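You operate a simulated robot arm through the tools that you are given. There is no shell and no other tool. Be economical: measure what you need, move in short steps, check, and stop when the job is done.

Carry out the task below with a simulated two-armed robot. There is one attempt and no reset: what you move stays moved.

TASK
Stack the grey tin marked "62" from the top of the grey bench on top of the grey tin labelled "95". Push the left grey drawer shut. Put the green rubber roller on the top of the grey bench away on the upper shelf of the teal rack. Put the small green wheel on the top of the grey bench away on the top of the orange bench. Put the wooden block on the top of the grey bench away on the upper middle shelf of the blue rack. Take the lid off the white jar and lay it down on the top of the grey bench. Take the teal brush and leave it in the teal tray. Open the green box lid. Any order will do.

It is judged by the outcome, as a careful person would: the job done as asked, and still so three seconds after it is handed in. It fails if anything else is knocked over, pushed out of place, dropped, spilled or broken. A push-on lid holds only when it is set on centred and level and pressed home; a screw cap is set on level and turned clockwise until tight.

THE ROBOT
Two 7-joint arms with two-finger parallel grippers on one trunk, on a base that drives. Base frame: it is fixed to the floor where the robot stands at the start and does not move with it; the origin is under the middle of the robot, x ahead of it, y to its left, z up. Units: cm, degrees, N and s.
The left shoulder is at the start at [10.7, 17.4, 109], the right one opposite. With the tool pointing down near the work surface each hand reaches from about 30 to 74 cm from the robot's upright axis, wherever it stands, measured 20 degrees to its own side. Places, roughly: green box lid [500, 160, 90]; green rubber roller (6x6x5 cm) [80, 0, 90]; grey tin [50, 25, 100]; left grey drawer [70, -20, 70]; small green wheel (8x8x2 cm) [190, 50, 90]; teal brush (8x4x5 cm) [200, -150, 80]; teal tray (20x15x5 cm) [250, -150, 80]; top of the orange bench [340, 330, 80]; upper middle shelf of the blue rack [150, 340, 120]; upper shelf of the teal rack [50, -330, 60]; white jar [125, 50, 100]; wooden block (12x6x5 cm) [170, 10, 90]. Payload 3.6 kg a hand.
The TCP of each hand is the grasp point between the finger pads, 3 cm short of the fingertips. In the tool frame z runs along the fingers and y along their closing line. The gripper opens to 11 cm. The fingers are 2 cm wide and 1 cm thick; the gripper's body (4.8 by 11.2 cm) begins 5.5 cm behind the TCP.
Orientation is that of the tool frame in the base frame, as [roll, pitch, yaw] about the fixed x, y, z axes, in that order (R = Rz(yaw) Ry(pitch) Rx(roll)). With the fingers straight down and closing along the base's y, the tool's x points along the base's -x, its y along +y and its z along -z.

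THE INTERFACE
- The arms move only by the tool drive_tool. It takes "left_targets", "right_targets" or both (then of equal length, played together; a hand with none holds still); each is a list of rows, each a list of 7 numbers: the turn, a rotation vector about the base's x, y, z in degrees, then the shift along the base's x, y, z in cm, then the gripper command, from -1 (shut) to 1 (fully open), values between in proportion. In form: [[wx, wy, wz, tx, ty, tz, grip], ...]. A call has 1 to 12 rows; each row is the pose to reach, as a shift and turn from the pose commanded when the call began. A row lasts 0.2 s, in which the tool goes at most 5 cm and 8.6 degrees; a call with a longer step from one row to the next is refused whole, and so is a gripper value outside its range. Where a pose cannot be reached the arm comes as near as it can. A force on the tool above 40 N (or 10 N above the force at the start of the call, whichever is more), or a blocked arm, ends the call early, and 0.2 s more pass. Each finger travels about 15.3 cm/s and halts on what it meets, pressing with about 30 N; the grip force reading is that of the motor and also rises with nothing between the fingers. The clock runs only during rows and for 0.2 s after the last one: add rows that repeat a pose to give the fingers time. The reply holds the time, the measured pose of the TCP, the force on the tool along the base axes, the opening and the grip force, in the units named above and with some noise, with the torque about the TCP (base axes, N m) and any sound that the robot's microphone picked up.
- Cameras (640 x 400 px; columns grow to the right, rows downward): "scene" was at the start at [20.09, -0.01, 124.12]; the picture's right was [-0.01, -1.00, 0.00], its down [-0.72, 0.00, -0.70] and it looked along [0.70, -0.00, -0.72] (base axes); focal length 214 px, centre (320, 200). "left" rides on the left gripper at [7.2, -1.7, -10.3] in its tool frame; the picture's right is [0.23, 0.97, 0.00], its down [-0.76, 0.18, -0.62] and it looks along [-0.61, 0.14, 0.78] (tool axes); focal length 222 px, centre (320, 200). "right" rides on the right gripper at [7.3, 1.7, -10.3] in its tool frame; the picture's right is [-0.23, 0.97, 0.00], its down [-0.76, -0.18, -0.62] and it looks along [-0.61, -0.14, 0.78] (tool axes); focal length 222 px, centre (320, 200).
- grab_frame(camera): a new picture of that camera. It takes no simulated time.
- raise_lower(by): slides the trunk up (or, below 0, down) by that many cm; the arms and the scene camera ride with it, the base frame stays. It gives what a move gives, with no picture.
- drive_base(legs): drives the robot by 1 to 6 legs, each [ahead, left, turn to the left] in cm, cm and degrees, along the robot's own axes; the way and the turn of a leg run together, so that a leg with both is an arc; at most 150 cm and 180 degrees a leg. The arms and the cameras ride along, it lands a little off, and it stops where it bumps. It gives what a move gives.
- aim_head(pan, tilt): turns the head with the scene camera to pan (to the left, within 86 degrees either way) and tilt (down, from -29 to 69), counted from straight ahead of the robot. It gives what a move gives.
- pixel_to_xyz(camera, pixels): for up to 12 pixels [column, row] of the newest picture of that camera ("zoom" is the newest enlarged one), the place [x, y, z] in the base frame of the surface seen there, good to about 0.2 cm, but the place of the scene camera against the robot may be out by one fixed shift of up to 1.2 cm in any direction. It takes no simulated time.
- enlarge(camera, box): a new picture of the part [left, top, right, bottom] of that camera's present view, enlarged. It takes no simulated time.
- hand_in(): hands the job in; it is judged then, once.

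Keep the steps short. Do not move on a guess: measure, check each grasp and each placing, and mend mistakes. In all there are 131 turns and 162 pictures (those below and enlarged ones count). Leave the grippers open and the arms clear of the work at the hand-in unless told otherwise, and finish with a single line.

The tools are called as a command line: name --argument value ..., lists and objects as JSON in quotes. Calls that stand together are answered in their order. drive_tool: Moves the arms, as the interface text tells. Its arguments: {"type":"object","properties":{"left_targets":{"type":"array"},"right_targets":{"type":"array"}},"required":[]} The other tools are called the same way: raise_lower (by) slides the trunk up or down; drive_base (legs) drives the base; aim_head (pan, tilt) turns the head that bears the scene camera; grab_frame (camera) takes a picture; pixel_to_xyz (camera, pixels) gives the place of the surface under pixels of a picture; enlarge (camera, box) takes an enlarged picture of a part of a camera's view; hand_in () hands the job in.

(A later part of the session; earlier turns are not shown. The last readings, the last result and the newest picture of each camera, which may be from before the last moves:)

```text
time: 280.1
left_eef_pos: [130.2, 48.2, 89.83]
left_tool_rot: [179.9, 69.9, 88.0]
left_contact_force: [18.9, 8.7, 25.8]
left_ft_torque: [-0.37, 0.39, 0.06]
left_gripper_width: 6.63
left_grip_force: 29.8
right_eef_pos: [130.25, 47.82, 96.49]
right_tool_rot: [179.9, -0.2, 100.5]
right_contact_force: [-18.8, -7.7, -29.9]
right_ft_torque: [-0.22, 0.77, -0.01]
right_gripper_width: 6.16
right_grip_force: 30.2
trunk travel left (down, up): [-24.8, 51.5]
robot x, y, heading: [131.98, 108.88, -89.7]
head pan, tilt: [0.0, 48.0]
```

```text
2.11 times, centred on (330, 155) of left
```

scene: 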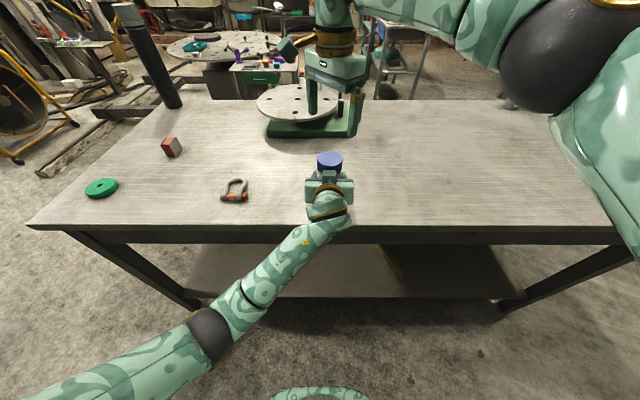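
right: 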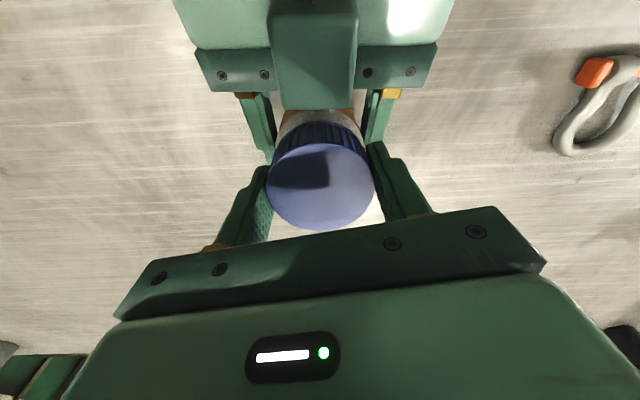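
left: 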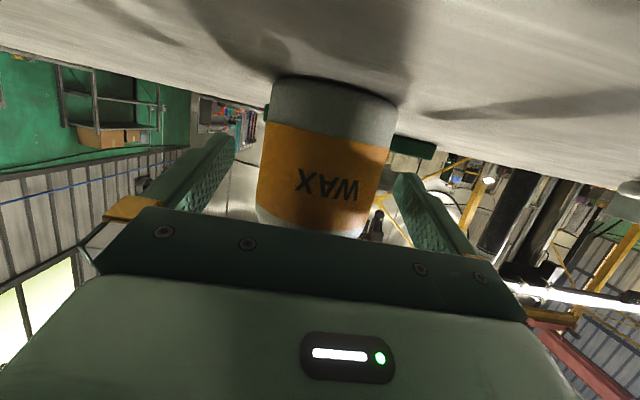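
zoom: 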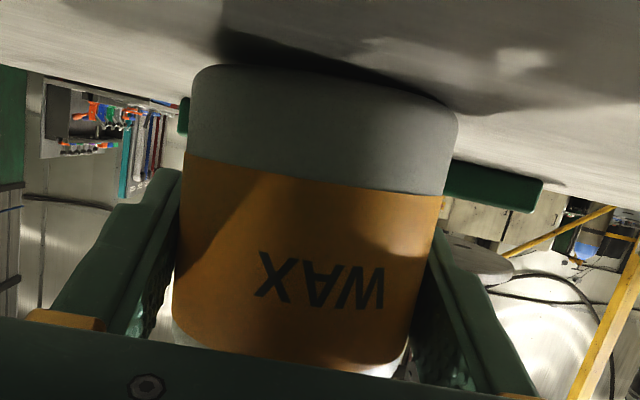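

Still threaded, but the cap turned against the jar. I chain three regrip-and-turn cycles (54° each) within the arm's range.

drive_tool --right_targets '[[0, 0, 0, 0, 0.1, -0.4, -1], [0, 0, 0, 0.1, 0.2, -0.2, 0.38], [0, 0, 0, 0.1, 0.3, -0.1, 0.38], [0, 0, -7.7, 0.1, 0.3, -0.1, 0.38], [0, 0, -15.4, 0.1, 0.3, -0.1, 0.38], [0, 0, -23.1, 0.1, 0.3, -0.1, 0.38], [0, 0, -30.8, 0.1, 0.3, -0.1, 0.38], [0, 0, -38.5, 0.1, 0.3, -0.1, 0.38], [0, 0, -46.2, 0.1, 0.3, -0.1, 0.38], [0, 0, -54, 0.1, 0.3, -0.1, 0.38], [0, 0, -54, 0.1, 0.3, -0.1, -1], [0, 0, -54, 0.1, 0.3, -0.1, -1]]'

drive_tool --right_targets '[[0, 0, 7.5, 0, 0, 0, -1], [0, 0, 15, 0, 0, 0, -1], [0, 0, 22.5, 0, 0, 0.05, -1], [0, 0, 30, 0, 0, 0.05, -1], [0, 0, 37.5, 0, 0, 0.1, -1], [0, 0, 45, 0, 0, 0.1, -1], [0, 0, 52.5, 0, 0, 0.1, -1]]'

drive_tool --right_targets '[[0, 0, 0, 0, 0, 0, 0.38], [0, 0, 0, 0, 0, 0, 0.38], [0, 0, -7.5, 0, 0, 0, 0.38], [0, 0, -15, 0, 0, 0, 0.38], [0, 0, -22.5, 0, 0, 0, 0.38], [0, 0, -30, 0, 0, 0, 0.38], [0, 0, -37.5, 0, 0, 0, 0.38], [0, 0, -45, 0, 0, 0, 0.38], [0, 0, -52.5, 0, 0, 0, 0.38], [0, 0, -52.5, 0, 0, 0, -1], [0, 0, -52.5, 0, 0, 0, -1]]'

drive_tool --right_targets '[[0, 0, 7.5, 0, 0, 0, -1], [0, 0, 15, 0, 0, 0, -1], [0, 0, 22.5, 0, 0, 0.05, -1], [0, 0, 30, 0, 0, 0.05, -1], [0, 0, 37.5, 0, 0, 0.1, -1], [0, 0, 45, 0, 0, 0.1, -1], [0, 0, 52.5, 0, 0, 0.1, -1]]'

drive_tool --right_targets '[[0, 0, 0, 0, 0, 0, 0.38], [0, 0, 0, 0, 0, 0, 0.38], [0, 0, -7.5, 0, 0, 0, 0.38], [0, 0, -15, 0, 0, 0, 0.38], [0, 0, -22.5, 0, 0, 0, 0.38], [0, 0, -30, 0, 0, 0, 0.38], [0, 0, -37.5, 0, 0, 0, 0.38], [0, 0, -45, 0, 0, 0, 0.38], [0, 0, -52.5, 0, 0, 0, 0.38], [0, 0, -52.5, 0, 0, 0, -1], [0, 0, -52.5, 0, 0, 0, -1]]'

drive_tool --right_targets '[[0, 0, 7.5, 0, 0, 0, -1], [0, 0, 15, 0, 0, 0, -1], [0, 0, 22.5, 0, 0, 0.05, -1], [0, 0, 30, 0, 0, 0.05, -1], [0, 0, 37.5, 0, 0, 0.1, -1], [0, 0, 45, 0, 0, 0.1, -1], [0, 0, 52.5, 0, 0, 0.1, -1]]'

enlarge --camera "right" --box '[200, 80, 440, 250]'

```text
time: 282.7
left_eef_pos: [130.14, 48.19, 89.72]
left_tool_rot: [179.8, 69.7, 88.0]
left_contact_force: [-2.4, 2.4, -3.8]
left_ft_torque: [-0.2, -0.14, 0.0]
left_gripper_width: 6.58
left_grip_force: 29.7
right_eef_pos: [130.57, 48.16, 96.69]
right_tool_rot: [179.7, -0.1, 46.4]
right_contact_force: [0.8, -2.1, 0.5]
right_ft_torque: [0.02, 0.01, -0.02]
right_gripper_width: 6.08
right_grip_force: 29.9
trunk travel left (down, up): [-24.8, 51.5]
robot x, y, heading: [132.64, 108.53, -90.1]
head pan, tilt: [0.0, 48.0]
```

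```text
time: 284.3
left_eef_pos: [130.4, 48.02, 89.72]
left_tool_rot: [179.4, 69.6, 88.0]
left_contact_force: [27.2, -15.6, -4.2]
left_ft_torque: [0.51, 1.05, 0.14]
left_gripper_width: 6.55
left_grip_force: 30.0
right_eef_pos: [130.25, 48.14, 96.76]
right_tool_rot: [179.7, -0.1, 98.8]
right_contact_force: [-27.7, 16.1, 0.9]
right_ft_torque: [0.64, 0.92, -0.19]
right_gripper_width: 6.1
right_grip_force: 29.8
trunk travel left (down, up): [-24.8, 51.5]
robot x, y, heading: [132.14, 108.59, -89.8]
head pan, tilt: [0.0, 48.0]
```

```text
time: 286.7
left_eef_pos: [130.08, 48.18, 89.68]
left_tool_rot: [179.8, 69.6, 87.8]
left_contact_force: [-1.3, 2.4, -4.4]
left_ft_torque: [-0.24, -0.17, 0.02]
left_gripper_width: 6.53
left_grip_force: 30.7
right_eef_pos: [130.49, 48.23, 96.67]
right_tool_rot: [179.7, -0.2, 46.4]
right_contact_force: [1.2, -3.0, 0.6]
right_ft_torque: [0.1, 0.03, -0.01]
right_gripper_width: 6.13
right_grip_force: 30.2
trunk travel left (down, up): [-24.8, 51.5]
robot x, y, heading: [132.16, 108.38, -89.7]
head pan, tilt: [0.0, 48.0]
```

```text
time: 288.3
left_eef_pos: [130.42, 47.96, 89.68]
left_tool_rot: [179.6, 69.6, 88.0]
left_contact_force: [30.4, -17.4, -4.1]
left_ft_torque: [0.56, 0.95, 0.16]
left_gripper_width: 6.54
left_grip_force: 29.9
right_eef_pos: [130.36, 48.25, 96.82]
right_tool_rot: [179.8, -0.3, 98.9]
right_contact_force: [-29.2, 16.8, 0.7]
right_ft_torque: [0.69, 1.17, -0.17]
right_gripper_width: 6.12
right_grip_force: 30.5
trunk travel left (down, up): [-24.8, 51.5]
robot x, y, heading: [132.41, 108.67, -89.9]
head pan, tilt: [0.0, 48.0]
```

```text
time: 290.7
left_eef_pos: [130.09, 48.11, 89.73]
left_tool_rot: [179.7, 69.7, 87.8]
left_contact_force: [0.0, 0.5, -4.6]
left_ft_torque: [-0.26, -0.13, 0.02]
left_gripper_width: 6.55
left_grip_force: 30.0
right_eef_pos: [130.56, 48.23, 96.87]
right_tool_rot: [179.8, -0.2, 46.4]
right_contact_force: [0.8, -1.1, 1.4]
right_ft_torque: [0.15, 0.09, 0.01]
right_gripper_width: 6.11
right_grip_force: 30.0
trunk travel left (down, up): [-24.8, 51.5]
robot x, y, heading: [132.32, 108.81, -89.6]
head pan, tilt: [0.0, 48.0]
```

```text
time: 292.3
left_eef_pos: [130.39, 48.1, 89.69]
left_tool_rot: [179.6, 69.6, 88.0]
left_contact_force: [31.4, -14.1, -4.4]
left_ft_torque: [0.56, 0.93, 0.16]
left_gripper_width: 6.55
left_grip_force: 29.8
right_eef_pos: [130.16, 48.16, 96.93]
right_tool_rot: [179.8, -0.2, 98.8]
right_contact_force: [-30.7, 15.2, 0.4]
right_ft_torque: [0.51, 1.31, -0.21]
right_gripper_width: 6.13
right_grip_force: 30.0
trunk travel left (down, up): [-24.8, 51.5]
robot x, y, heading: [132.31, 108.63, -89.7]
head pan, tilt: [0.0, 48.0]
```

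```text
2.35 times, centred on (320, 165) of right
```

zoom: 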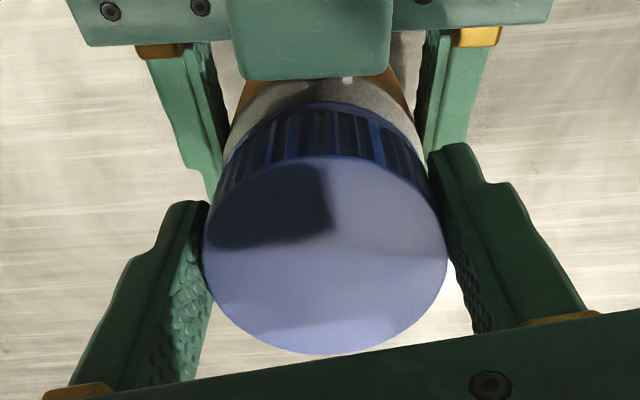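

The cycles work (about 205° so far). I chain three more and then a gentle pull test.

drive_tool --right_targets '[[0, 0, 0, 0.1, 0, 0, 0.38], [0, 0, 0, 0.1, 0, 0, 0.38], [0, 0, -7.5, 0.1, 0, 0, 0.38], [0, 0, -15, 0.1, 0, 0, 0.38], [0, 0, -22.5, 0.1, 0, 0, 0.38], [0, 0, -30, 0.1, 0, 0, 0.38], [0, 0, -37.5, 0.1, 0, 0, 0.38], [0, 0, -45, 0.1, 0, 0, 0.38], [0, 0, -52.5, 0.1, 0, 0, 0.38], [0, 0, -52.5, 0.1, 0, 0, -1], [0, 0, -52.5, 0.1, 0, 0, -1]]'

drive_tool --right_targets '[[0, 0, 7.5, 0, 0, 0, -1], [0, 0, 15, 0, 0, 0, -1], [0, 0, 22.5, 0, 0, 0.05, -1], [0, 0, 30, 0, 0, 0.05, -1], [0, 0, 37.5, 0, 0, 0.1, -1], [0, 0, 45, 0, 0, 0.1, -1], [0, 0, 52.5, 0, 0, 0.1, -1]]'

drive_tool --right_targets '[[0, 0, 0, 0, 0, 0, 0.38], [0, 0, 0, 0, 0, 0, 0.38], [0, 0, -7.5, 0, 0, 0, 0.38], [0, 0, -15, 0, 0, 0, 0.38], [0, 0, -22.5, 0, 0, 0, 0.38], [0, 0, -30, 0, 0, 0, 0.38], [0, 0, -37.5, 0, 0, 0, 0.38], [0, 0, -45, 0, 0, 0, 0.38], [0, 0, -52.5, 0, 0, 0, 0.38], [0, 0, -52.5, 0, 0, 0, -1], [0, 0, -52.5, 0, 0, 0, -1]]'

drive_tool --right_targets '[[0, 0, 7.5, 0, 0, 0, -1], [0, 0, 15, 0, 0, 0, -1], [0, 0, 22.5, 0, 0, 0.05, -1], [0, 0, 30, 0, 0, 0.05, -1], [0, 0, 37.5, 0, 0, 0.1, -1], [0, 0, 45, 0, 0, 0.1, -1], [0, 0, 52.5, 0, 0, 0.1, -1]]'

drive_tool --right_targets '[[0, 0, 0, 0, 0, 0, 0.38], [0, 0, 0, 0, 0, 0, 0.38], [0, 0, -7.5, 0, 0, 0, 0.38], [0, 0, -15, 0, 0, 0, 0.38], [0, 0, -22.5, 0, 0, 0, 0.38], [0, 0, -30, 0, 0, 0, 0.38], [0, 0, -37.5, 0, 0, 0, 0.38], [0, 0, -45, 0, 0, 0, 0.38], [0, 0, -52.5, 0, 0, 0, 0.38], [0, 0, -52.5, 0, 0, 0, -1], [0, 0, -52.5, 0, 0, 0, -1]]'

drive_tool --right_targets '[[0, 0, 7.5, 0, 0, 0, -1], [0, 0, 15, 0, 0, 0, -1], [0, 0, 22.5, 0, 0, 0.05, -1], [0, 0, 30, 0, 0, 0.05, -1], [0, 0, 37.5, 0, 0, 0.1, -1], [0, 0, 45, 0, 0, 0.1, -1], [0, 0, 52.5, 0, 0, 0.1, -1]]'

drive_tool --right_targets '[[0, 0, 0, 0, 0, 0.3, -1], [0, 0, 0, 0, 0, 0.6, -1], [0, 0, 0, 0, 0, 0.8, -1], [0, 0, 0, 0, 0, 0.8, -1]]'

enlarge --camera "left" --box '[180, 60, 460, 260]'

```text
time: 294.7
left_eef_pos: [130.13, 48.11, 89.76]
left_tool_rot: [179.8, 69.5, 87.9]
left_contact_force: [1.0, -1.5, -4.1]
left_ft_torque: [0.03, -0.04, 0.0]
left_gripper_width: 6.52
left_grip_force: 29.9
right_eef_pos: [130.52, 48.25, 96.84]
right_tool_rot: [179.7, -0.2, 46.4]
right_contact_force: [-1.4, 2.1, -0.4]
right_ft_torque: [0.14, 0.04, -0.02]
right_gripper_width: 6.14
right_grip_force: 30.2
trunk travel left (down, up): [-24.8, 51.5]
robot x, y, heading: [132.16, 108.76, -89.8]
head pan, tilt: [0.0, 48.0]
```

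```text
time: 296.3
left_eef_pos: [130.28, 48.25, 89.57]
left_tool_rot: [179.8, 69.4, 88.2]
left_contact_force: [28.5, -8.5, -8.1]
left_ft_torque: [0.46, 1.23, 0.23]
left_gripper_width: 6.64
left_grip_force: 30.2
right_eef_pos: [130.55, 47.99, 97.14]
right_tool_rot: [179.9, 0.0, 98.9]
right_contact_force: [-29.3, 8.4, 3.6]
right_ft_torque: [0.28, 0.93, -0.24]
right_gripper_width: 6.15
right_grip_force: 29.4
trunk travel left (down, up): [-24.8, 51.5]
robot x, y, heading: [132.29, 108.87, -90.1]
head pan, tilt: [0.0, 48.0]
```

```text
time: 298.7
left_eef_pos: [130.09, 48.26, 89.59]
left_tool_rot: [179.7, 69.5, 87.8]
left_contact_force: [-2.5, 2.0, -5.4]
left_ft_torque: [-0.15, -0.27, 0.03]
left_gripper_width: 6.58
left_grip_force: 30.2
right_eef_pos: [130.72, 48.15, 97.01]
right_tool_rot: [179.7, -0.2, 46.4]
right_contact_force: [3.4, -2.3, 2.5]
right_ft_torque: [0.01, 0.01, 0.0]
right_gripper_width: 6.16
right_grip_force: 30.1
trunk travel left (down, up): [-24.8, 51.5]
robot x, y, heading: [132.12, 108.6, -90.0]
head pan, tilt: [0.0, 48.0]
```

```text
time: 300.3
left_eef_pos: [130.35, 48.13, 89.73]
left_tool_rot: [179.6, 69.6, 88.0]
left_contact_force: [19.3, -4.8, -2.5]
left_ft_torque: [0.19, 1.06, 0.41]
left_gripper_width: 6.58
left_grip_force: 30.2
right_eef_pos: [130.4, 48.21, 97.16]
right_tool_rot: [179.8, -0.2, 98.9]
right_contact_force: [-18.1, 4.4, 0.0]
right_ft_torque: [0.16, 0.43, -0.44]
right_gripper_width: 6.11
right_grip_force: 30.1
trunk travel left (down, up): [-24.8, 51.5]
robot x, y, heading: [132.75, 109.12, -89.7]
head pan, tilt: [0.0, 48.0]
```

```text
time: 302.7
left_eef_pos: [130.07, 48.18, 89.71]
left_tool_rot: [179.7, 69.6, 87.8]
left_contact_force: [-3.0, 2.5, -5.2]
left_ft_torque: [-0.19, -0.23, 0.01]
left_gripper_width: 6.58
left_grip_force: 29.9
right_eef_pos: [130.61, 48.22, 97.08]
right_tool_rot: [179.7, -0.1, 46.4]
right_contact_force: [2.0, -2.4, 1.4]
right_ft_torque: [0.0, 0.02, 0.01]
right_gripper_width: 6.04
right_grip_force: 29.7
trunk travel left (down, up): [-24.8, 51.5]
robot x, y, heading: [132.07, 108.55, -89.6]
head pan, tilt: [0.0, 48.0]
```

```text
time: 304.3
left_eef_pos: [130.47, 48.02, 89.68]
left_tool_rot: [179.6, 69.6, 87.9]
left_contact_force: [19.8, -10.7, -5.3]
left_ft_torque: [0.42, 0.99, 0.4]
left_gripper_width: 6.59
left_grip_force: 30.0
right_eef_pos: [130.46, 48.25, 97.27]
right_tool_rot: [179.8, -0.1, 98.9]
right_contact_force: [-20.2, 11.4, 1.0]
right_ft_torque: [0.33, 0.5, -0.44]
right_gripper_width: 6.04
right_grip_force: 30.2
trunk travel left (down, up): [-24.8, 51.5]
robot x, y, heading: [132.37, 109.11, -90.0]
head pan, tilt: [0.0, 48.0]
```

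```text
time: 305.3
left_eef_pos: [130.08, 48.24, 89.69]
left_tool_rot: [179.8, 69.5, 88.1]
left_contact_force: [14.2, -4.3, 7.8]
left_ft_torque: [0.25, 0.95, 0.09]
left_gripper_width: 6.78
left_grip_force: 29.9
right_eef_pos: [130.61, 48.41, 97.93]
right_tool_rot: [179.6, -0.1, 99.0]
right_contact_force: [-15.2, 4.0, -11.9]
right_ft_torque: [0.14, 0.21, -0.1]
right_gripper_width: 6.05
right_grip_force: 30.0
trunk travel left (down, up): [-24.8, 51.5]
robot x, y, heading: [132.39, 108.49, -89.9]
head pan, tilt: [0.0, 48.0]
```

```text
2.00 times, centred on (320, 160) of left
```

zoom: 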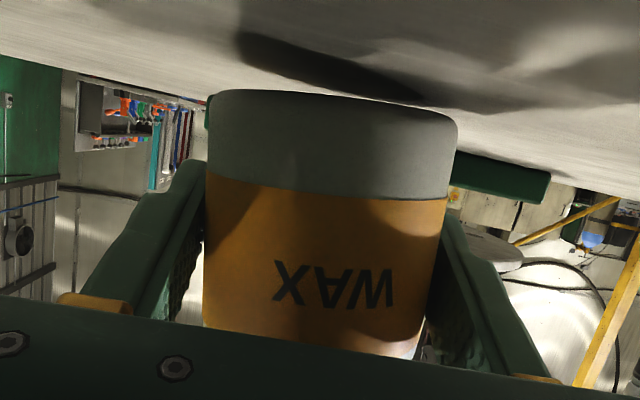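

The jar itself rose ~0.6 cm in the left grip, so the cap was still engaged. I look closely at the cap/jar gap.

enlarge --camera "scene" --box '[280, 130, 380, 230]'

enlarge --camera "right" --box '[240, 100, 400, 240]'

```text
4.00 times, centred on (330, 180) of scene
```

zoom: 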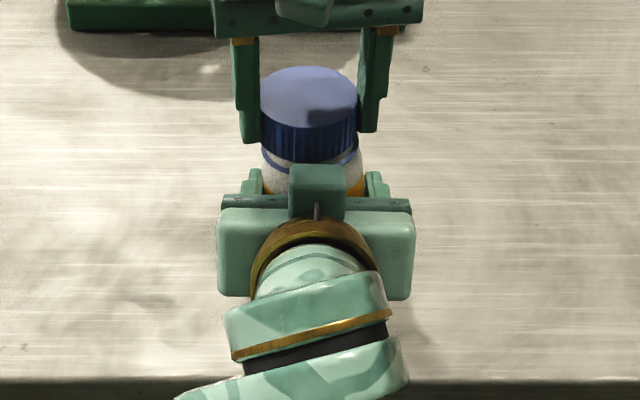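

```text
2.86 times, centred on (320, 170) of right
```

zoom: 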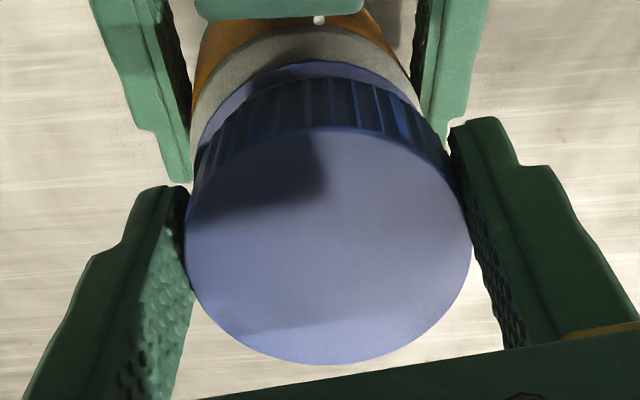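

There is now a visible gap: white neck between the cap and its ring. I pull up 2 cm more, gently.

drive_tool --right_targets '[[0, 0, 0, -0.2, -0.2, 0.3, -1], [0, 0, 0, -0.3, -0.2, 0.6, -1], [0, 0, 0, -0.3, -0.2, 1.0, -1], [0, 0, 0, -0.3, -0.2, 1.5, -1], [0, 0, 0, -0.3, -0.2, 2.0, -1]]'

enlarge --camera "scene" --box '[280, 120, 380, 220]'

```text
time: 306.5
left_eef_pos: [130.19, 48.27, 89.59]
left_tool_rot: [179.7, 69.5, 87.9]
left_contact_force: [0.5, -0.1, -3.8]
left_ft_torque: [0.05, 0.0, 0.02]
left_gripper_width: 6.71
left_grip_force: 29.9
right_eef_pos: [130.29, 47.96, 100.18]
right_tool_rot: [179.6, -0.1, 98.9]
right_contact_force: [-0.1, 0.5, 0.6]
right_ft_torque: [-0.02, -0.01, -0.02]
right_gripper_width: 6.07
right_grip_force: 30.2
trunk travel left (down, up): [-24.8, 51.5]
robot x, y, heading: [132.32, 108.69, -89.8]
head pan, tilt: [0.0, 48.0]
```

```text
4.00 times, centred on (330, 170) of scene
```

zoom: 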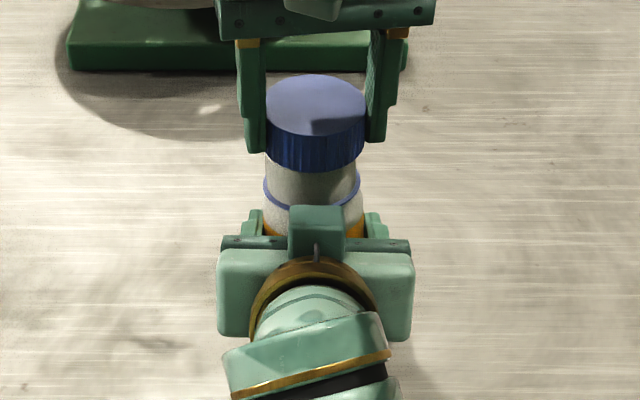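

The cap is off (no force). I lift it clear and carry it to a free spot at about (110,45); then lower.

drive_tool --right_targets '[[0, 0, 0, 0, 0, 3, -1], [0, 0, -3, 0, 0, 6, -1], [0, 0, -6, -4, 0, 7, -1], [0, 0, -9, -8.5, -1, 7, -1], [0, 0, -9, -13, -2, 7, -1], [0, 0, -9, -17, -3, 6, -1], [0, 0, -9, -20, -3, 3, -1], [0, 0, -9, -20, -3, -1, -1], [0, 0, -9, -20, -3, -5, -1], [0, 0, -9, -20, -3, -9, -1], [0, 0, -9, -20, -3, -11, -1], [0, 0, -9, -20, -3, -11.7, -1]]'

drive_tool --left_targets '[[0, 0, 0, 0, 0, -0.2, -1], [0, 0, 0, 0, 0, -0.35, -1], [0, 0, 0, 0, 0, -0.5, -1], [0, 0, 0, 0, 0, -0.6, -1]]'

grab_frame --camera "scene"

grab_frame --camera "left"

grab_frame --camera "right"

```text
time: 309.1
left_eef_pos: [130.16, 48.17, 89.78]
left_tool_rot: [179.8, 69.6, 87.9]
left_contact_force: [-0.8, -0.7, -3.4]
left_ft_torque: [0.02, 0.02, -0.02]
left_gripper_width: 6.68
left_grip_force: 30.2
right_eef_pos: [110.38, 45.12, 88.37]
right_tool_rot: [179.7, 0.0, 90.0]
right_contact_force: [0.1, -0.3, 0.5]
right_ft_torque: [-0.01, 0.0, 0.02]
right_gripper_width: 6.03
right_grip_force: 30.2
right hand out of reach, approached as far as the arm can: row 1, 2, 3, 4, 5, 6, 7, 8, 9, 10
trunk travel left (down, up): [-24.8, 51.5]
robot x, y, heading: [132.3, 108.61, -89.5]
head pan, tilt: [0.0, 48.0]
```

```text
time: 310.1
left_eef_pos: [130.01, 48.24, 89.3]
left_tool_rot: [179.7, 69.8, 87.8]
left_contact_force: [-1.7, -2.6, 7.3]
left_ft_torque: [-0.3, -0.1, -0.04]
left_gripper_width: 6.64
left_grip_force: 30.3
right_eef_pos: [110.41, 45.06, 88.42]
right_tool_rot: [179.7, 0.0, 89.9]
right_contact_force: [-0.1, -0.4, -0.3]
right_ft_torque: [-0.03, 0.0, 0.02]
right_gripper_width: 6.05
right_grip_force: 30.2
trunk travel left (down, up): [-24.8, 51.5]
robot x, y, heading: [132.19, 108.83, -89.8]
head pan, tilt: [0.0, 48.0]
```

```text
55 pictures are left
```

scene: 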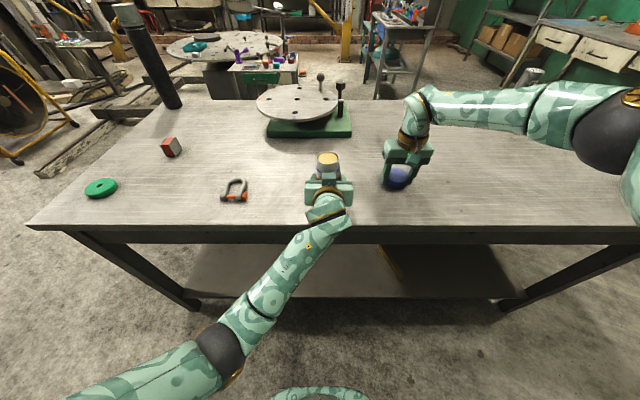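

```text
54 pictures are left
```

left: 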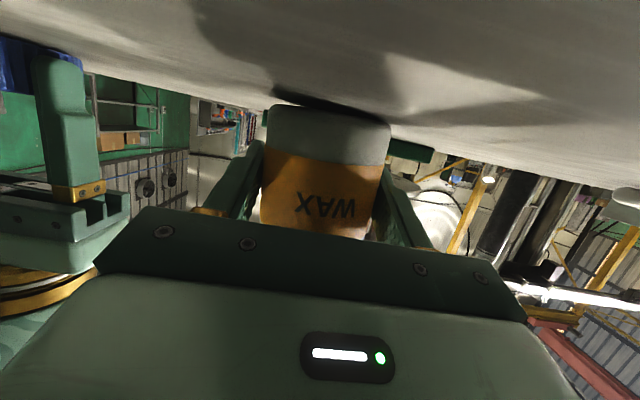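

```text
53 pictures are left
```

right: 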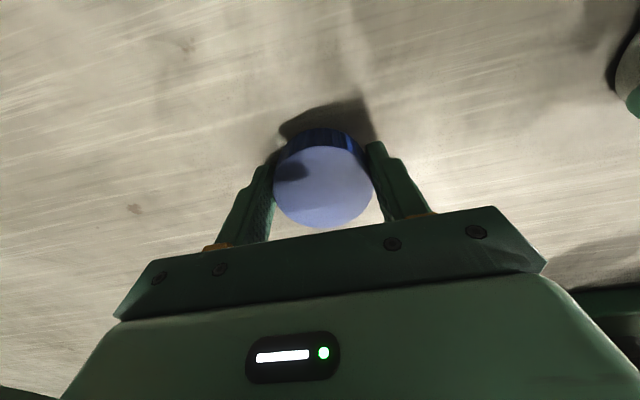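

The jar is back on the bench (+7 N). Now I set the cap down the last millimetres and release both hands, left retreating toward me, right rising.

drive_tool --left_targets '[[0, 0, 0, 0, 0, 0.1, -1], [0, 0, 0, 0, 0, 0.1, -0.1], [0, 0, 0, 0, 0, 0.1, 0.4], [0, 0, 0, 0, 0, 0.1, 1], [0, 0, 0, 0, 0, 0.1, 1], [0, 0, 0, 0, 2, 0.1, 1], [0, 0, 0, 0, 6, 0.1, 1], [0, 0, 0, 0, 10, 0.1, 1], [0, 0, 0, 0, 14, 0.1, 1], [0, 0, 0, 0, 16, 2, 1]]' --right_targets '[[0, 0, 0, 0, 0, -0.15, -1], [0, 0, 0, 0, 0, -0.25, -1], [0, 0, 0, 0, 0, -0.25, 0.3], [0, 0, 0, 0, 0, -0.2, 0.5], [0, 0, 0, 0, 0, -0.2, 0.5], [0, 0, 0, 0, 0, 1.5, 0.5], [0, 0, 0, 0, 0, 5, 0.5], [0, 0, 0, 0, 0, 9, 1], [0, 0, 0, 0, 0, 13, 1], [0, 0, 0, 0, 0, 17, 1]]'

grab_frame --camera "scene"

```text
time: 311.8
left_eef_pos: [133.53, 50.49, 97.88]
left_tool_rot: [135.7, 80.7, 46.5]
left_contact_force: [-1.4, 0.2, 1.1]
left_ft_torque: [-0.03, 0.07, -0.05]
left_gripper_width: 11.04
left_grip_force: 0.1
right_eef_pos: [110.22, 45.18, 89.23]
right_tool_rot: [179.6, 0.0, 89.6]
right_contact_force: [0.0, -0.7, 1.1]
right_ft_torque: [0.0, 0.03, 0.0]
right_gripper_width: 11.01
right_grip_force: 0.0
right hand out of reach, approached as far as the arm can: row 6, 7, 8
trunk travel left (down, up): [-24.8, 51.5]
robot x, y, heading: [132.46, 108.53, -90.1]
head pan, tilt: [0.0, 48.0]
stopped in row 8 (left hand): the arm was blocked; the commanded pose is now the measured one
```

```text
52 pictures are left
```

scene: 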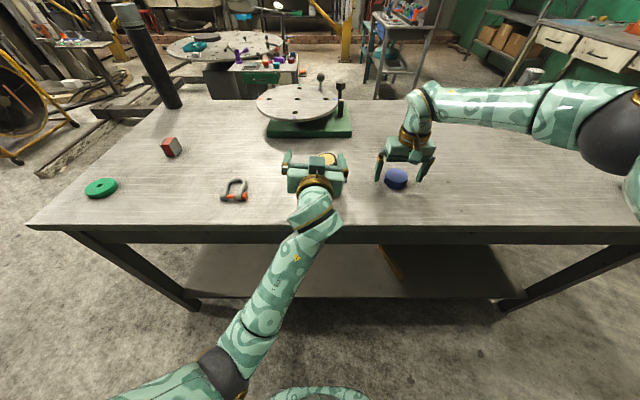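

The left wrist got twisted by a limit while drawing back. I check the jar with the cameras before moving.

enlarge --camera "scene" --box '[260, 120, 460, 240]'

grab_frame --camera "left"

```text
3.20 times, centred on (360, 180) of scene
```

zoom: 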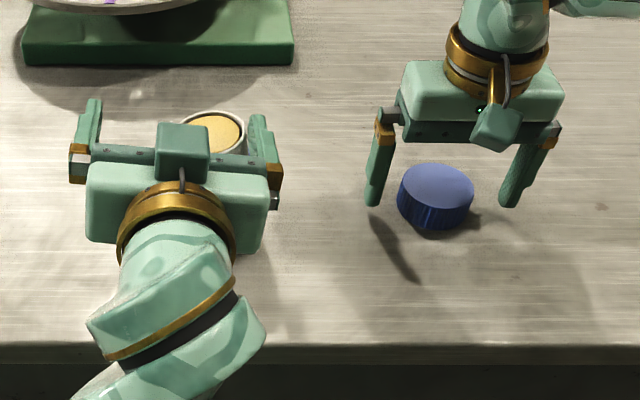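

```text
50 pictures are left
```

left: 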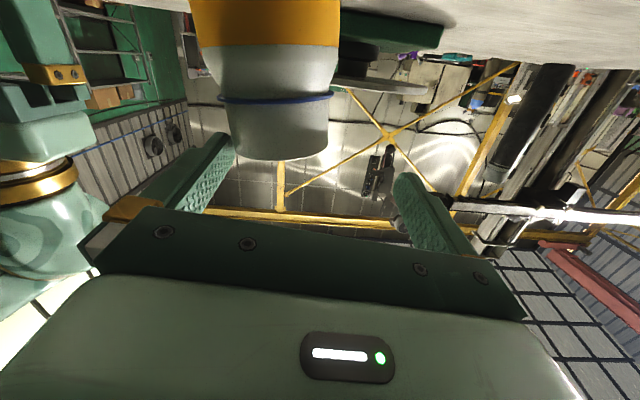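

Jar upright, cap lying on the bench. The safest exit is straight up: I raise the trunk 20 cm, then back off 12 cm.

raise_lower --by 20

drive_base --legs '[[-12, 0, 0]]'

grab_frame --camera "scene"

```text
time: 312.8
left_eef_pos: [138.56, 49.15, 104.37]
left_tool_rot: [104.7, 74.7, 19.1]
left_contact_force: [0.5, -0.3, 0.4]
left_ft_torque: [0.02, 0.01, -0.03]
left_gripper_width: 10.99
left_grip_force: 0.1
right_eef_pos: [110.26, 46.05, 100.41]
right_tool_rot: [179.6, 4.1, 89.5]
right_contact_force: [0.7, 0.5, 0.8]
right_ft_torque: [-0.03, -0.01, -0.03]
right_gripper_width: 11.0
right_grip_force: 0.1
trunk travel left (down, up): [-32.0, 44.3]
robot x, y, heading: [132.45, 108.59, -89.7]
head pan, tilt: [0.0, 48.0]
stopped: the arm was blocked; the commanded pose is now the measured one
```

```text
time: 314.0
left_eef_pos: [138.37, 61.23, 104.19]
left_tool_rot: [105.2, 74.7, 19.4]
left_contact_force: [0.1, 1.0, 0.5]
left_ft_torque: [0.03, -0.05, 0.03]
left_gripper_width: 10.99
left_grip_force: 0.0
right_eef_pos: [110.0, 58.1, 100.19]
right_tool_rot: [179.6, 4.1, 89.4]
right_contact_force: [0.3, 1.0, 0.5]
right_ft_torque: [0.0, 0.0, -0.01]
right_gripper_width: 11.01
right_grip_force: 0.1
trunk travel left (down, up): [-32.0, 44.3]
robot x, y, heading: [131.98, 121.14, -89.8]
head pan, tilt: [0.0, 48.0]
```

```text
49 pictures are left
```

scene: 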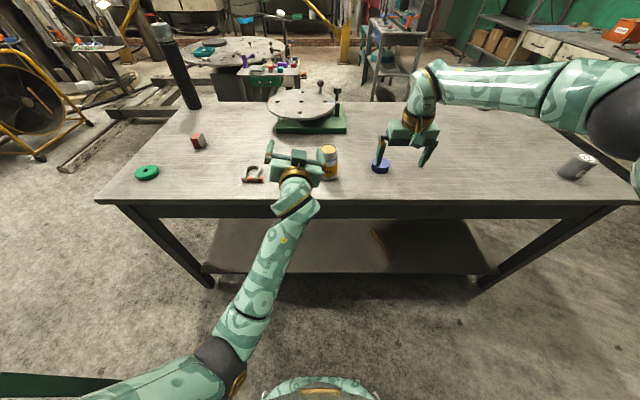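

Jar and cap fine. I turn the left hand back to pointing down while moving it out to its own side.

drive_tool --left_targets '[[8.4, 0, 0, 1, 0, 1, 1], [16.8, 0, 0, 3, 0, 2, 1], [25.2, 0, 0, 5, 0, 3, 1], [33.6, 0, 0, 7, 0, 4, 1], [42, 0, 0, 9, 0, 5, 1], [50.4, 0, 0, 11, 0, 6, 1], [58.8, 0, 0, 13, 0, 7, 1], [67.2, 0, 0, 15, 0, 8, 1], [75.6, 0, 0, 17, 0, 8, 1], [84, 0, 0, 19, 1, 8, 1], [86, 0, 0, 20, 2, 8, 1], [86, 0, 0, 20, 2, 8, 1]]'

grab_frame --camera "scene"

```text
time: 314.7
left_eef_pos: [146.76, 60.59, 104.24]
left_tool_rot: [130.3, 57.9, 47.4]
left_contact_force: [0.7, 0.8, -0.5]
left_ft_torque: [0.06, -0.01, 0.0]
left_gripper_width: 11.02
left_grip_force: 0.0
right_eef_pos: [110.26, 57.84, 100.03]
right_tool_rot: [179.6, 4.0, 89.4]
right_contact_force: [0.7, 0.5, -0.5]
right_ft_torque: [0.01, 0.0, 0.05]
right_gripper_width: 11.02
right_grip_force: 0.1
trunk travel left (down, up): [-32.0, 44.3]
robot x, y, heading: [132.35, 120.78, -89.8]
head pan, tilt: [0.0, 48.0]
stopped in row 3 (left hand): the arm was blocked; the commanded pose is now the measured one
```

```text
48 pictures are left
```

scene: 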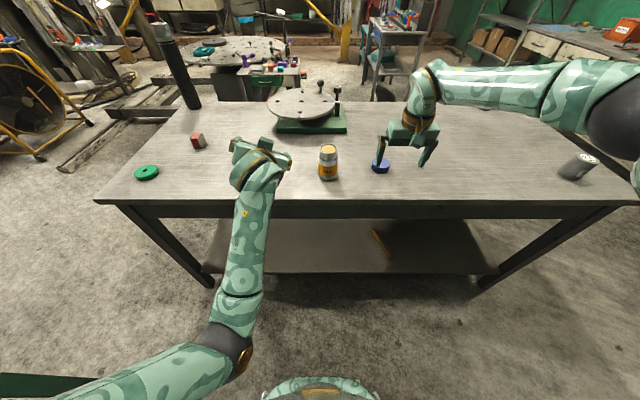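

Blocked again after a few rows, likely a limit near my body. I strafe away from the green bench a little and extend the left hand forward/outward while turning more slowly.

drive_base --legs '[[-12, -12, 0]]'

drive_tool --left_targets '[[0, 0, 0, 2, -2, 1, 1], [4, 0, 0, 4, -4, 2, 1], [8, 0, 0, 6, -6, 3, 1], [12, 0, 0, 8, -8, 4, 1], [16, 0, 0, 10, -9, 5, 1], [22, 0, 0, 11, -10, 6, 1], [28, 0, 0, 12, -10, 7, 1], [35, 0, 0, 13, -10, 8, 1], [42, 0, 0, 14, -10, 8, 1], [49, 0, 0, 15, -10, 8, 1]]'

grab_frame --camera "scene"

```text
time: 316.2
left_eef_pos: [134.62, 72.52, 104.42]
left_tool_rot: [130.2, 57.9, 47.1]
left_contact_force: [-0.3, 0.5, -0.1]
left_ft_torque: [-0.03, 0.02, 0.03]
left_gripper_width: 11.0
left_grip_force: 0.0
right_eef_pos: [97.89, 69.97, 100.19]
right_tool_rot: [179.6, 4.2, 89.3]
right_contact_force: [0.0, 0.0, 0.1]
right_ft_torque: [-0.02, 0.0, 0.02]
right_gripper_width: 10.99
right_grip_force: 0.0
trunk travel left (down, up): [-32.0, 44.3]
robot x, y, heading: [120.07, 132.66, -90.0]
head pan, tilt: [0.0, 48.0]
```

```text
time: 318.4
left_eef_pos: [149.73, 62.37, 112.14]
left_tool_rot: [162.4, 15.1, 68.1]
left_contact_force: [0.6, -0.5, 0.6]
left_ft_torque: [-0.01, 0.03, 0.01]
left_gripper_width: 11.0
left_grip_force: 0.0
right_eef_pos: [98.03, 69.89, 100.22]
right_tool_rot: [179.7, 4.0, 89.4]
right_contact_force: [0.2, -0.4, -0.3]
right_ft_torque: [0.01, -0.02, 0.01]
right_gripper_width: 10.98
right_grip_force: 0.0
trunk travel left (down, up): [-32.0, 44.3]
robot x, y, heading: [120.5, 132.64, -90.2]
head pan, tilt: [0.0, 48.0]
```

```text
47 pictures are left
```

scene: 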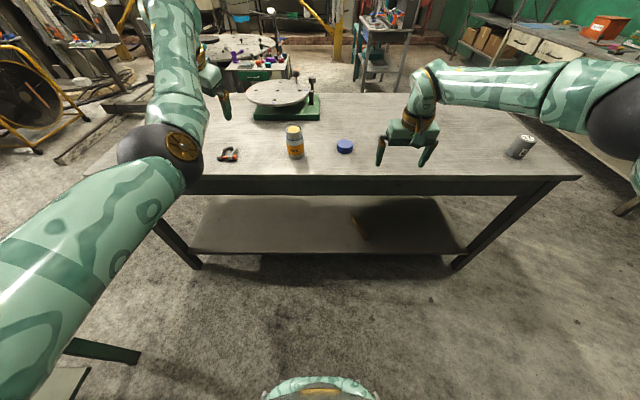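

Free again. I level the left hand, then drive to the wheel position and look with the left camera.

drive_tool --left_targets '[[4.5, 3.6, 4.8, 0, 3, 0, 1], [9, 7.2, 9.6, 0, 6, 0, 1], [13.5, 10.8, 14.4, 0, 9, 0, 1], [18, 14.3, 19.2, 0, 12, 0, 1]]' --right_targets '[[0, 0, 0, 0, 1, 2, 1], [0, 0, 0, 0, 2, 4, 1], [0, 0, 0, 0, 3, 6, 1], [0, 0, 0, 0, 4, 8, 1]]'

drive_base --legs '[[0, 45, 0], [29, 0, 0]]'

grab_frame --camera "left"

grab_frame --camera "scene"

```text
time: 319.4
left_eef_pos: [149.63, 74.46, 112.28]
left_tool_rot: [179.9, 0.2, 90.0]
left_contact_force: [0.1, 0.3, -0.2]
left_ft_torque: [-0.02, 0.0, 0.0]
left_gripper_width: 11.01
left_grip_force: 0.0
right_eef_pos: [98.01, 74.07, 108.42]
right_tool_rot: [179.6, 4.1, 89.2]
right_contact_force: [0.1, -0.2, 0.5]
right_ft_torque: [-0.02, -0.03, 0.0]
right_gripper_width: 11.0
right_grip_force: 0.1
trunk travel left (down, up): [-32.0, 44.3]
robot x, y, heading: [120.42, 132.7, -89.9]
head pan, tilt: [0.0, 48.0]
```

```text
time: 323.7
left_eef_pos: [195.18, 45.3, 112.13]
left_tool_rot: [179.9, 0.3, 90.3]
left_contact_force: [0.2, 0.0, 0.0]
left_ft_torque: [0.05, -0.01, -0.01]
left_gripper_width: 11.01
left_grip_force: 0.0
right_eef_pos: [143.59, 44.72, 108.14]
right_tool_rot: [179.6, 4.0, 89.5]
right_contact_force: [0.4, -0.3, -0.6]
right_ft_torque: [0.04, 0.0, 0.0]
right_gripper_width: 10.99
right_grip_force: 0.0
trunk travel left (down, up): [-32.0, 44.3]
robot x, y, heading: [165.77, 103.52, -89.7]
head pan, tilt: [0.0, 48.0]
```

```text
46 pictures are left
```

left: 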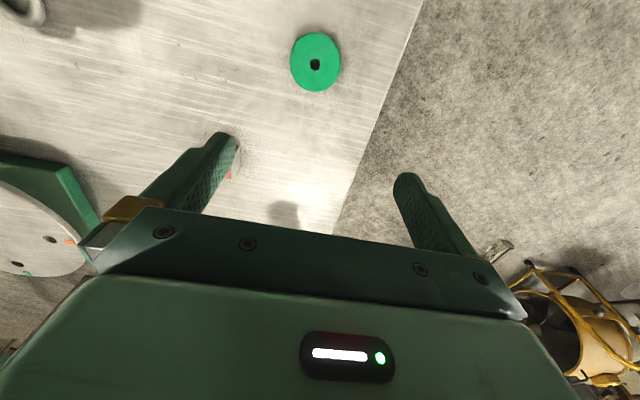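

```text
45 pictures are left
```

scene: 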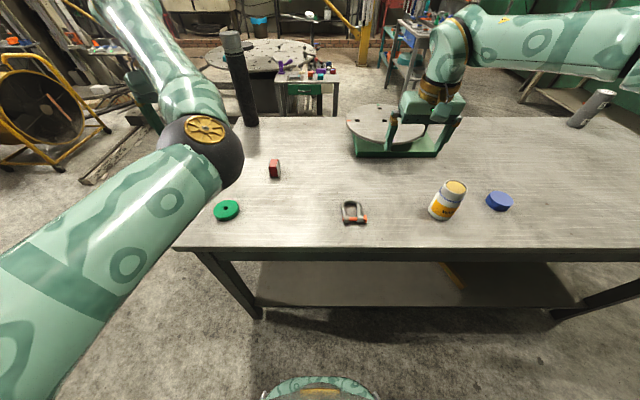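

Wheel at (315,63) in the left camera; I measure it and go down over it in the next call.

pixel_to_xyz --camera "left" --pixels '[[315, 63], [291, 63], [341, 63], [315, 34], [315, 91], [300, 42], [331, 84]]'

```text
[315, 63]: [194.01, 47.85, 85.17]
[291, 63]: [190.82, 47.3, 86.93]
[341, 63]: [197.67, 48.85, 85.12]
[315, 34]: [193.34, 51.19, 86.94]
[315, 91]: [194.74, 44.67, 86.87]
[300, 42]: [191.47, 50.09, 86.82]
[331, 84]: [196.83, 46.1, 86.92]
```

Wheel centre (194.05,47.95), top 86.9. I descend to z 88.3, close, and lift slowly.

drive_tool --left_targets '[[0, 0, 0, -0.5, 1, -4.5, 1], [0, 0, 0, -1.1, 2.65, -9, 1], [0, 0, 0, -1.1, 2.65, -13.5, 1], [0, 0, 0, -1.1, 2.65, -18, 1], [0, 0, 0, -1.1, 2.65, -21.5, 1], [0, 0, 0, -1.1, 2.65, -23.2, 1], [0, 0, 0, -1.1, 2.65, -23.8, 1], [0, 0, 0, -1.1, 2.65, -23.8, 1]]'

drive_tool --left_targets '[[0, 0, 0, 0, 0, 0, 0.3], [0, 0, 0, 0, 0, 0, -0.5], [0, 0, 0, 0, 0, 0, -1], [0, 0, 0, 0, 0, 0, -1], [0, 0, 0, 0, 0, 0.4, -1], [0, 0, 0, 0, 0, 1.2, -1], [0, 0, 0, 0, 0, 2.5, -1], [0, 0, 0, 0, 0, 5, -1], [0, 0, 0, 0, 0, 8, -1]]'

grab_frame --camera "left"

```text
time: 325.5
left_eef_pos: [193.9, 48.09, 88.49]
left_tool_rot: [179.8, 0.2, 90.2]
left_contact_force: [0.0, 0.2, 0.1]
left_ft_torque: [0.03, -0.02, 0.04]
left_gripper_width: 10.99
left_grip_force: 0.3
right_eef_pos: [143.63, 44.85, 108.18]
right_tool_rot: [179.6, 4.0, 89.4]
right_contact_force: [0.6, -0.2, -0.7]
right_ft_torque: [0.0, 0.02, 0.01]
right_gripper_width: 10.99
right_grip_force: 0.0
trunk travel left (down, up): [-32.0, 44.3]
robot x, y, heading: [165.3, 103.53, -89.7]
head pan, tilt: [0.0, 48.0]
```

```text
time: 327.5
left_eef_pos: [194.02, 48.05, 96.43]
left_tool_rot: [179.9, 0.1, 90.2]
left_contact_force: [-0.2, 0.1, -0.6]
left_ft_torque: [-0.01, 0.0, 0.02]
left_gripper_width: 7.36
left_grip_force: 30.4
right_eef_pos: [143.44, 44.9, 108.22]
right_tool_rot: [179.7, 4.1, 89.5]
right_contact_force: [0.2, 0.6, -0.6]
right_ft_torque: [0.01, 0.01, 0.03]
right_gripper_width: 11.01
right_grip_force: 0.1
trunk travel left (down, up): [-32.0, 44.3]
robot x, y, heading: [165.63, 103.61, -89.7]
head pan, tilt: [0.0, 48.0]
```

```text
44 pictures are left
```

left: 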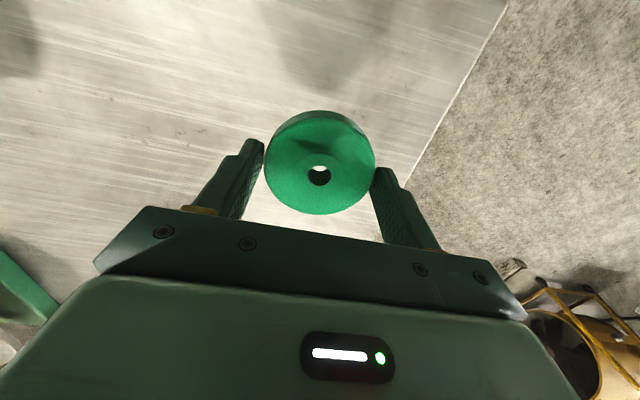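

Wheel held (7.4 cm). I raise the trunk, back off, turn round and drive to in front of the orange bench.

raise_lower --by 15

drive_base --legs '[[-125, 0, 0], [0, 0, 90], [0, 0, 90], [0, -134, 0]]'

aim_head --pan 0 --tilt 35

grab_frame --camera "scene"

```text
time: 329.2
left_eef_pos: [194.0, 48.0, 111.48]
left_tool_rot: [179.9, 0.1, 90.2]
left_contact_force: [-0.3, -0.6, -0.3]
left_ft_torque: [-0.02, 0.02, 0.01]
left_gripper_width: 7.34
left_grip_force: 30.1
right_eef_pos: [143.37, 45.72, 125.29]
right_tool_rot: [179.7, 6.3, 89.1]
right_contact_force: [-0.3, -0.6, 0.5]
right_ft_torque: [-0.01, -0.01, -0.03]
right_gripper_width: 11.0
right_grip_force: 0.0
trunk travel left (down, up): [-47.0, 29.3]
robot x, y, heading: [165.51, 103.82, -89.6]
head pan, tilt: [0.0, 48.0]
```

```text
time: 349.5
left_eef_pos: [271.61, 283.21, 111.47]
left_tool_rot: [179.8, 0.2, -91.5]
left_contact_force: [-0.2, -0.1, -0.6]
left_ft_torque: [0.02, 0.03, -0.01]
left_gripper_width: 7.26
left_grip_force: 29.8
right_eef_pos: [322.35, 283.96, 125.34]
right_tool_rot: [179.6, 6.3, -92.6]
right_contact_force: [-0.1, -0.2, -0.7]
right_ft_torque: [0.0, 0.0, 0.02]
right_gripper_width: 11.0
right_grip_force: 0.1
trunk travel left (down, up): [-47.0, 29.3]
robot x, y, heading: [298.45, 226.63, 88.5]
head pan, tilt: [0.0, 48.0]
```

```text
time: 350.2
left_eef_pos: [271.67, 283.34, 111.43]
left_tool_rot: [179.7, 0.2, -91.5]
left_contact_force: [-0.1, 0.6, -0.8]
left_ft_torque: [0.02, 0.05, 0.0]
left_gripper_width: 7.28
left_grip_force: 30.1
right_eef_pos: [322.28, 284.1, 125.33]
right_tool_rot: [179.5, 6.5, -92.7]
right_contact_force: [-0.8, 0.3, 0.0]
right_ft_torque: [-0.02, 0.03, -0.02]
right_gripper_width: 11.01
right_grip_force: 0.1
trunk travel left (down, up): [-47.0, 29.3]
robot x, y, heading: [298.57, 226.83, 88.3]
head pan, tilt: [0.0, 35.0]
```

```text
43 pictures are left
```

scene: 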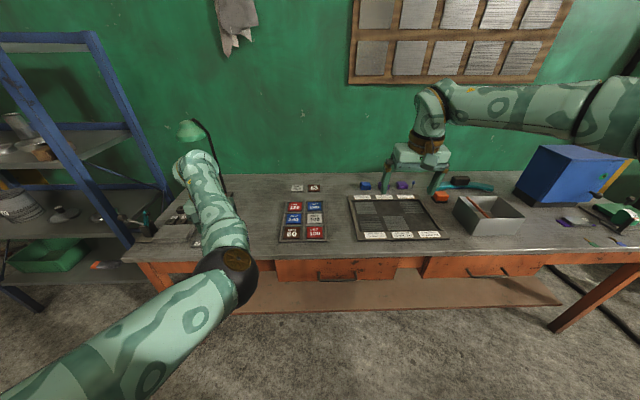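

Free spots may be at (262,240) and (330,185). I measure several points on the top.

pixel_to_xyz --camera "scene" --pixels '[[264, 235], [280, 243], [300, 258], [335, 210], [335, 180], [430, 245], [440, 220], [250, 258], [275, 200], [285, 205], [340, 240], [190, 130]]'

grab_frame --camera "left"

```text
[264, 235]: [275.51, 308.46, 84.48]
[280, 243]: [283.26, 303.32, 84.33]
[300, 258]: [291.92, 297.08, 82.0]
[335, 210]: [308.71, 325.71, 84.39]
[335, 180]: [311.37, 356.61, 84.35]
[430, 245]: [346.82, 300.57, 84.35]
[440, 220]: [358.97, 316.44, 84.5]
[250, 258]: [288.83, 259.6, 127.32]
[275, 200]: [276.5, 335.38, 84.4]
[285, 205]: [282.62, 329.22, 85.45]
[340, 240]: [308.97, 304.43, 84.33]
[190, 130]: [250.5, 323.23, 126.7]
```

```text
42 pictures are left
```

left: 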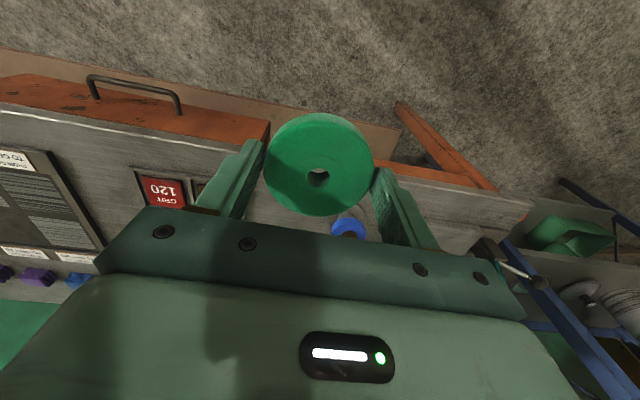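

pixel_to_xyz --camera "left" --pixels '[[348, 228], [360, 225], [330, 228], [187, 195], [300, 160], [430, 200], [250, 150], [470, 215], [490, 190]]'

enlarge --camera "scene" --box '[130, 170, 340, 280]'

```text
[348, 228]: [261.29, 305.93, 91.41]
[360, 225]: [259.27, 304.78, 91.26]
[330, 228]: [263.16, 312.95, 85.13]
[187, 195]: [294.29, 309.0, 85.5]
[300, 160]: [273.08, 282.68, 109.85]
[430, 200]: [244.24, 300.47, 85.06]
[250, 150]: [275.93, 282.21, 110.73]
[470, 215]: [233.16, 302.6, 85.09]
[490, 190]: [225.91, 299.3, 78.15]
```

```text
3.05 times, centred on (235, 225) of scene
```

zoom: 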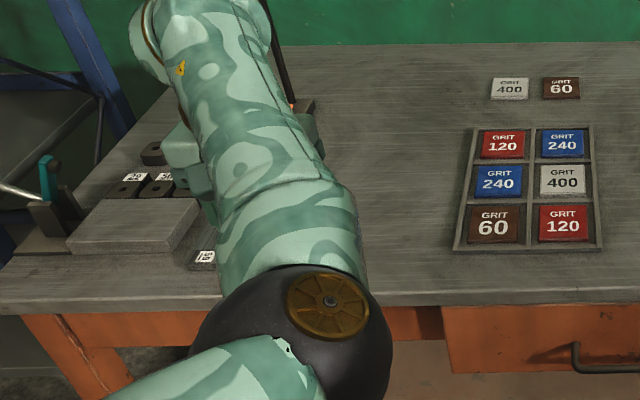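

Spot (273,311) between the blue stand (x≤264) and the sign tray (x≥281) is free; bench z 85.1. I drive ahead 28 cm, lower the trunk 15 and check the pose.

drive_base --legs '[[28, 0, 0]]'

raise_lower --by -14

grab_frame --camera "left"

pixel_to_xyz --camera "left" --pixels '[[250, 100], [400, 120], [320, 80], [320, 30], [200, 200], [440, 200]]'

```text
time: 352.2
left_eef_pos: [272.43, 311.54, 111.4]
left_tool_rot: [180.0, 0.2, -91.6]
left_contact_force: [-0.4, 0.4, -1.5]
left_ft_torque: [0.0, 0.03, 0.03]
left_gripper_width: 7.26
left_grip_force: 30.2
right_eef_pos: [323.03, 312.18, 125.41]
right_tool_rot: [179.6, 6.3, -92.7]
right_contact_force: [1.1, -0.3, -0.5]
right_ft_torque: [-0.01, -0.02, -0.01]
right_gripper_width: 11.0
right_grip_force: 0.0
trunk travel left (down, up): [-47.0, 29.3]
robot x, y, heading: [299.27, 255.49, 88.5]
head pan, tilt: [0.0, 35.0]
```

```text
time: 353.9
left_eef_pos: [272.45, 311.58, 97.5]
left_tool_rot: [179.8, 0.3, -91.7]
left_contact_force: [-0.4, -0.9, -0.9]
left_ft_torque: [0.0, -0.03, 0.01]
left_gripper_width: 7.25
left_grip_force: 29.7
right_eef_pos: [323.06, 312.1, 111.48]
right_tool_rot: [179.6, 6.5, -92.7]
right_contact_force: [0.2, -0.1, 0.1]
right_ft_torque: [0.0, -0.02, 0.03]
right_gripper_width: 11.01
right_grip_force: 0.0
trunk travel left (down, up): [-33.0, 43.3]
robot x, y, heading: [299.36, 254.67, 88.5]
head pan, tilt: [0.0, 35.0]
```

```text
40 pictures are left
```

left: 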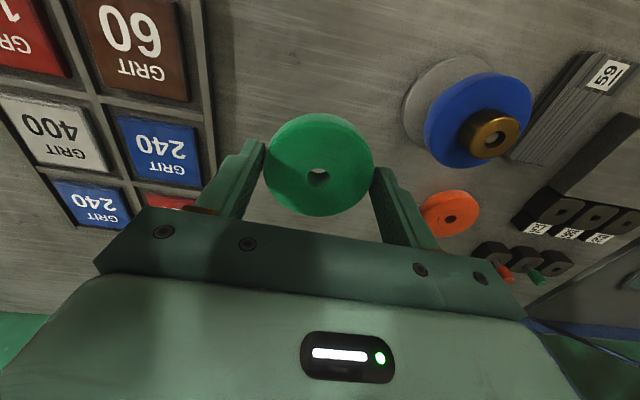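

```text
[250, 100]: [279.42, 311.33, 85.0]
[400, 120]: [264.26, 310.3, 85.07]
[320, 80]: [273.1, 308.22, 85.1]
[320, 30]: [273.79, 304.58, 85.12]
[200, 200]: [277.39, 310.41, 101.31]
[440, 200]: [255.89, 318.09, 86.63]
```

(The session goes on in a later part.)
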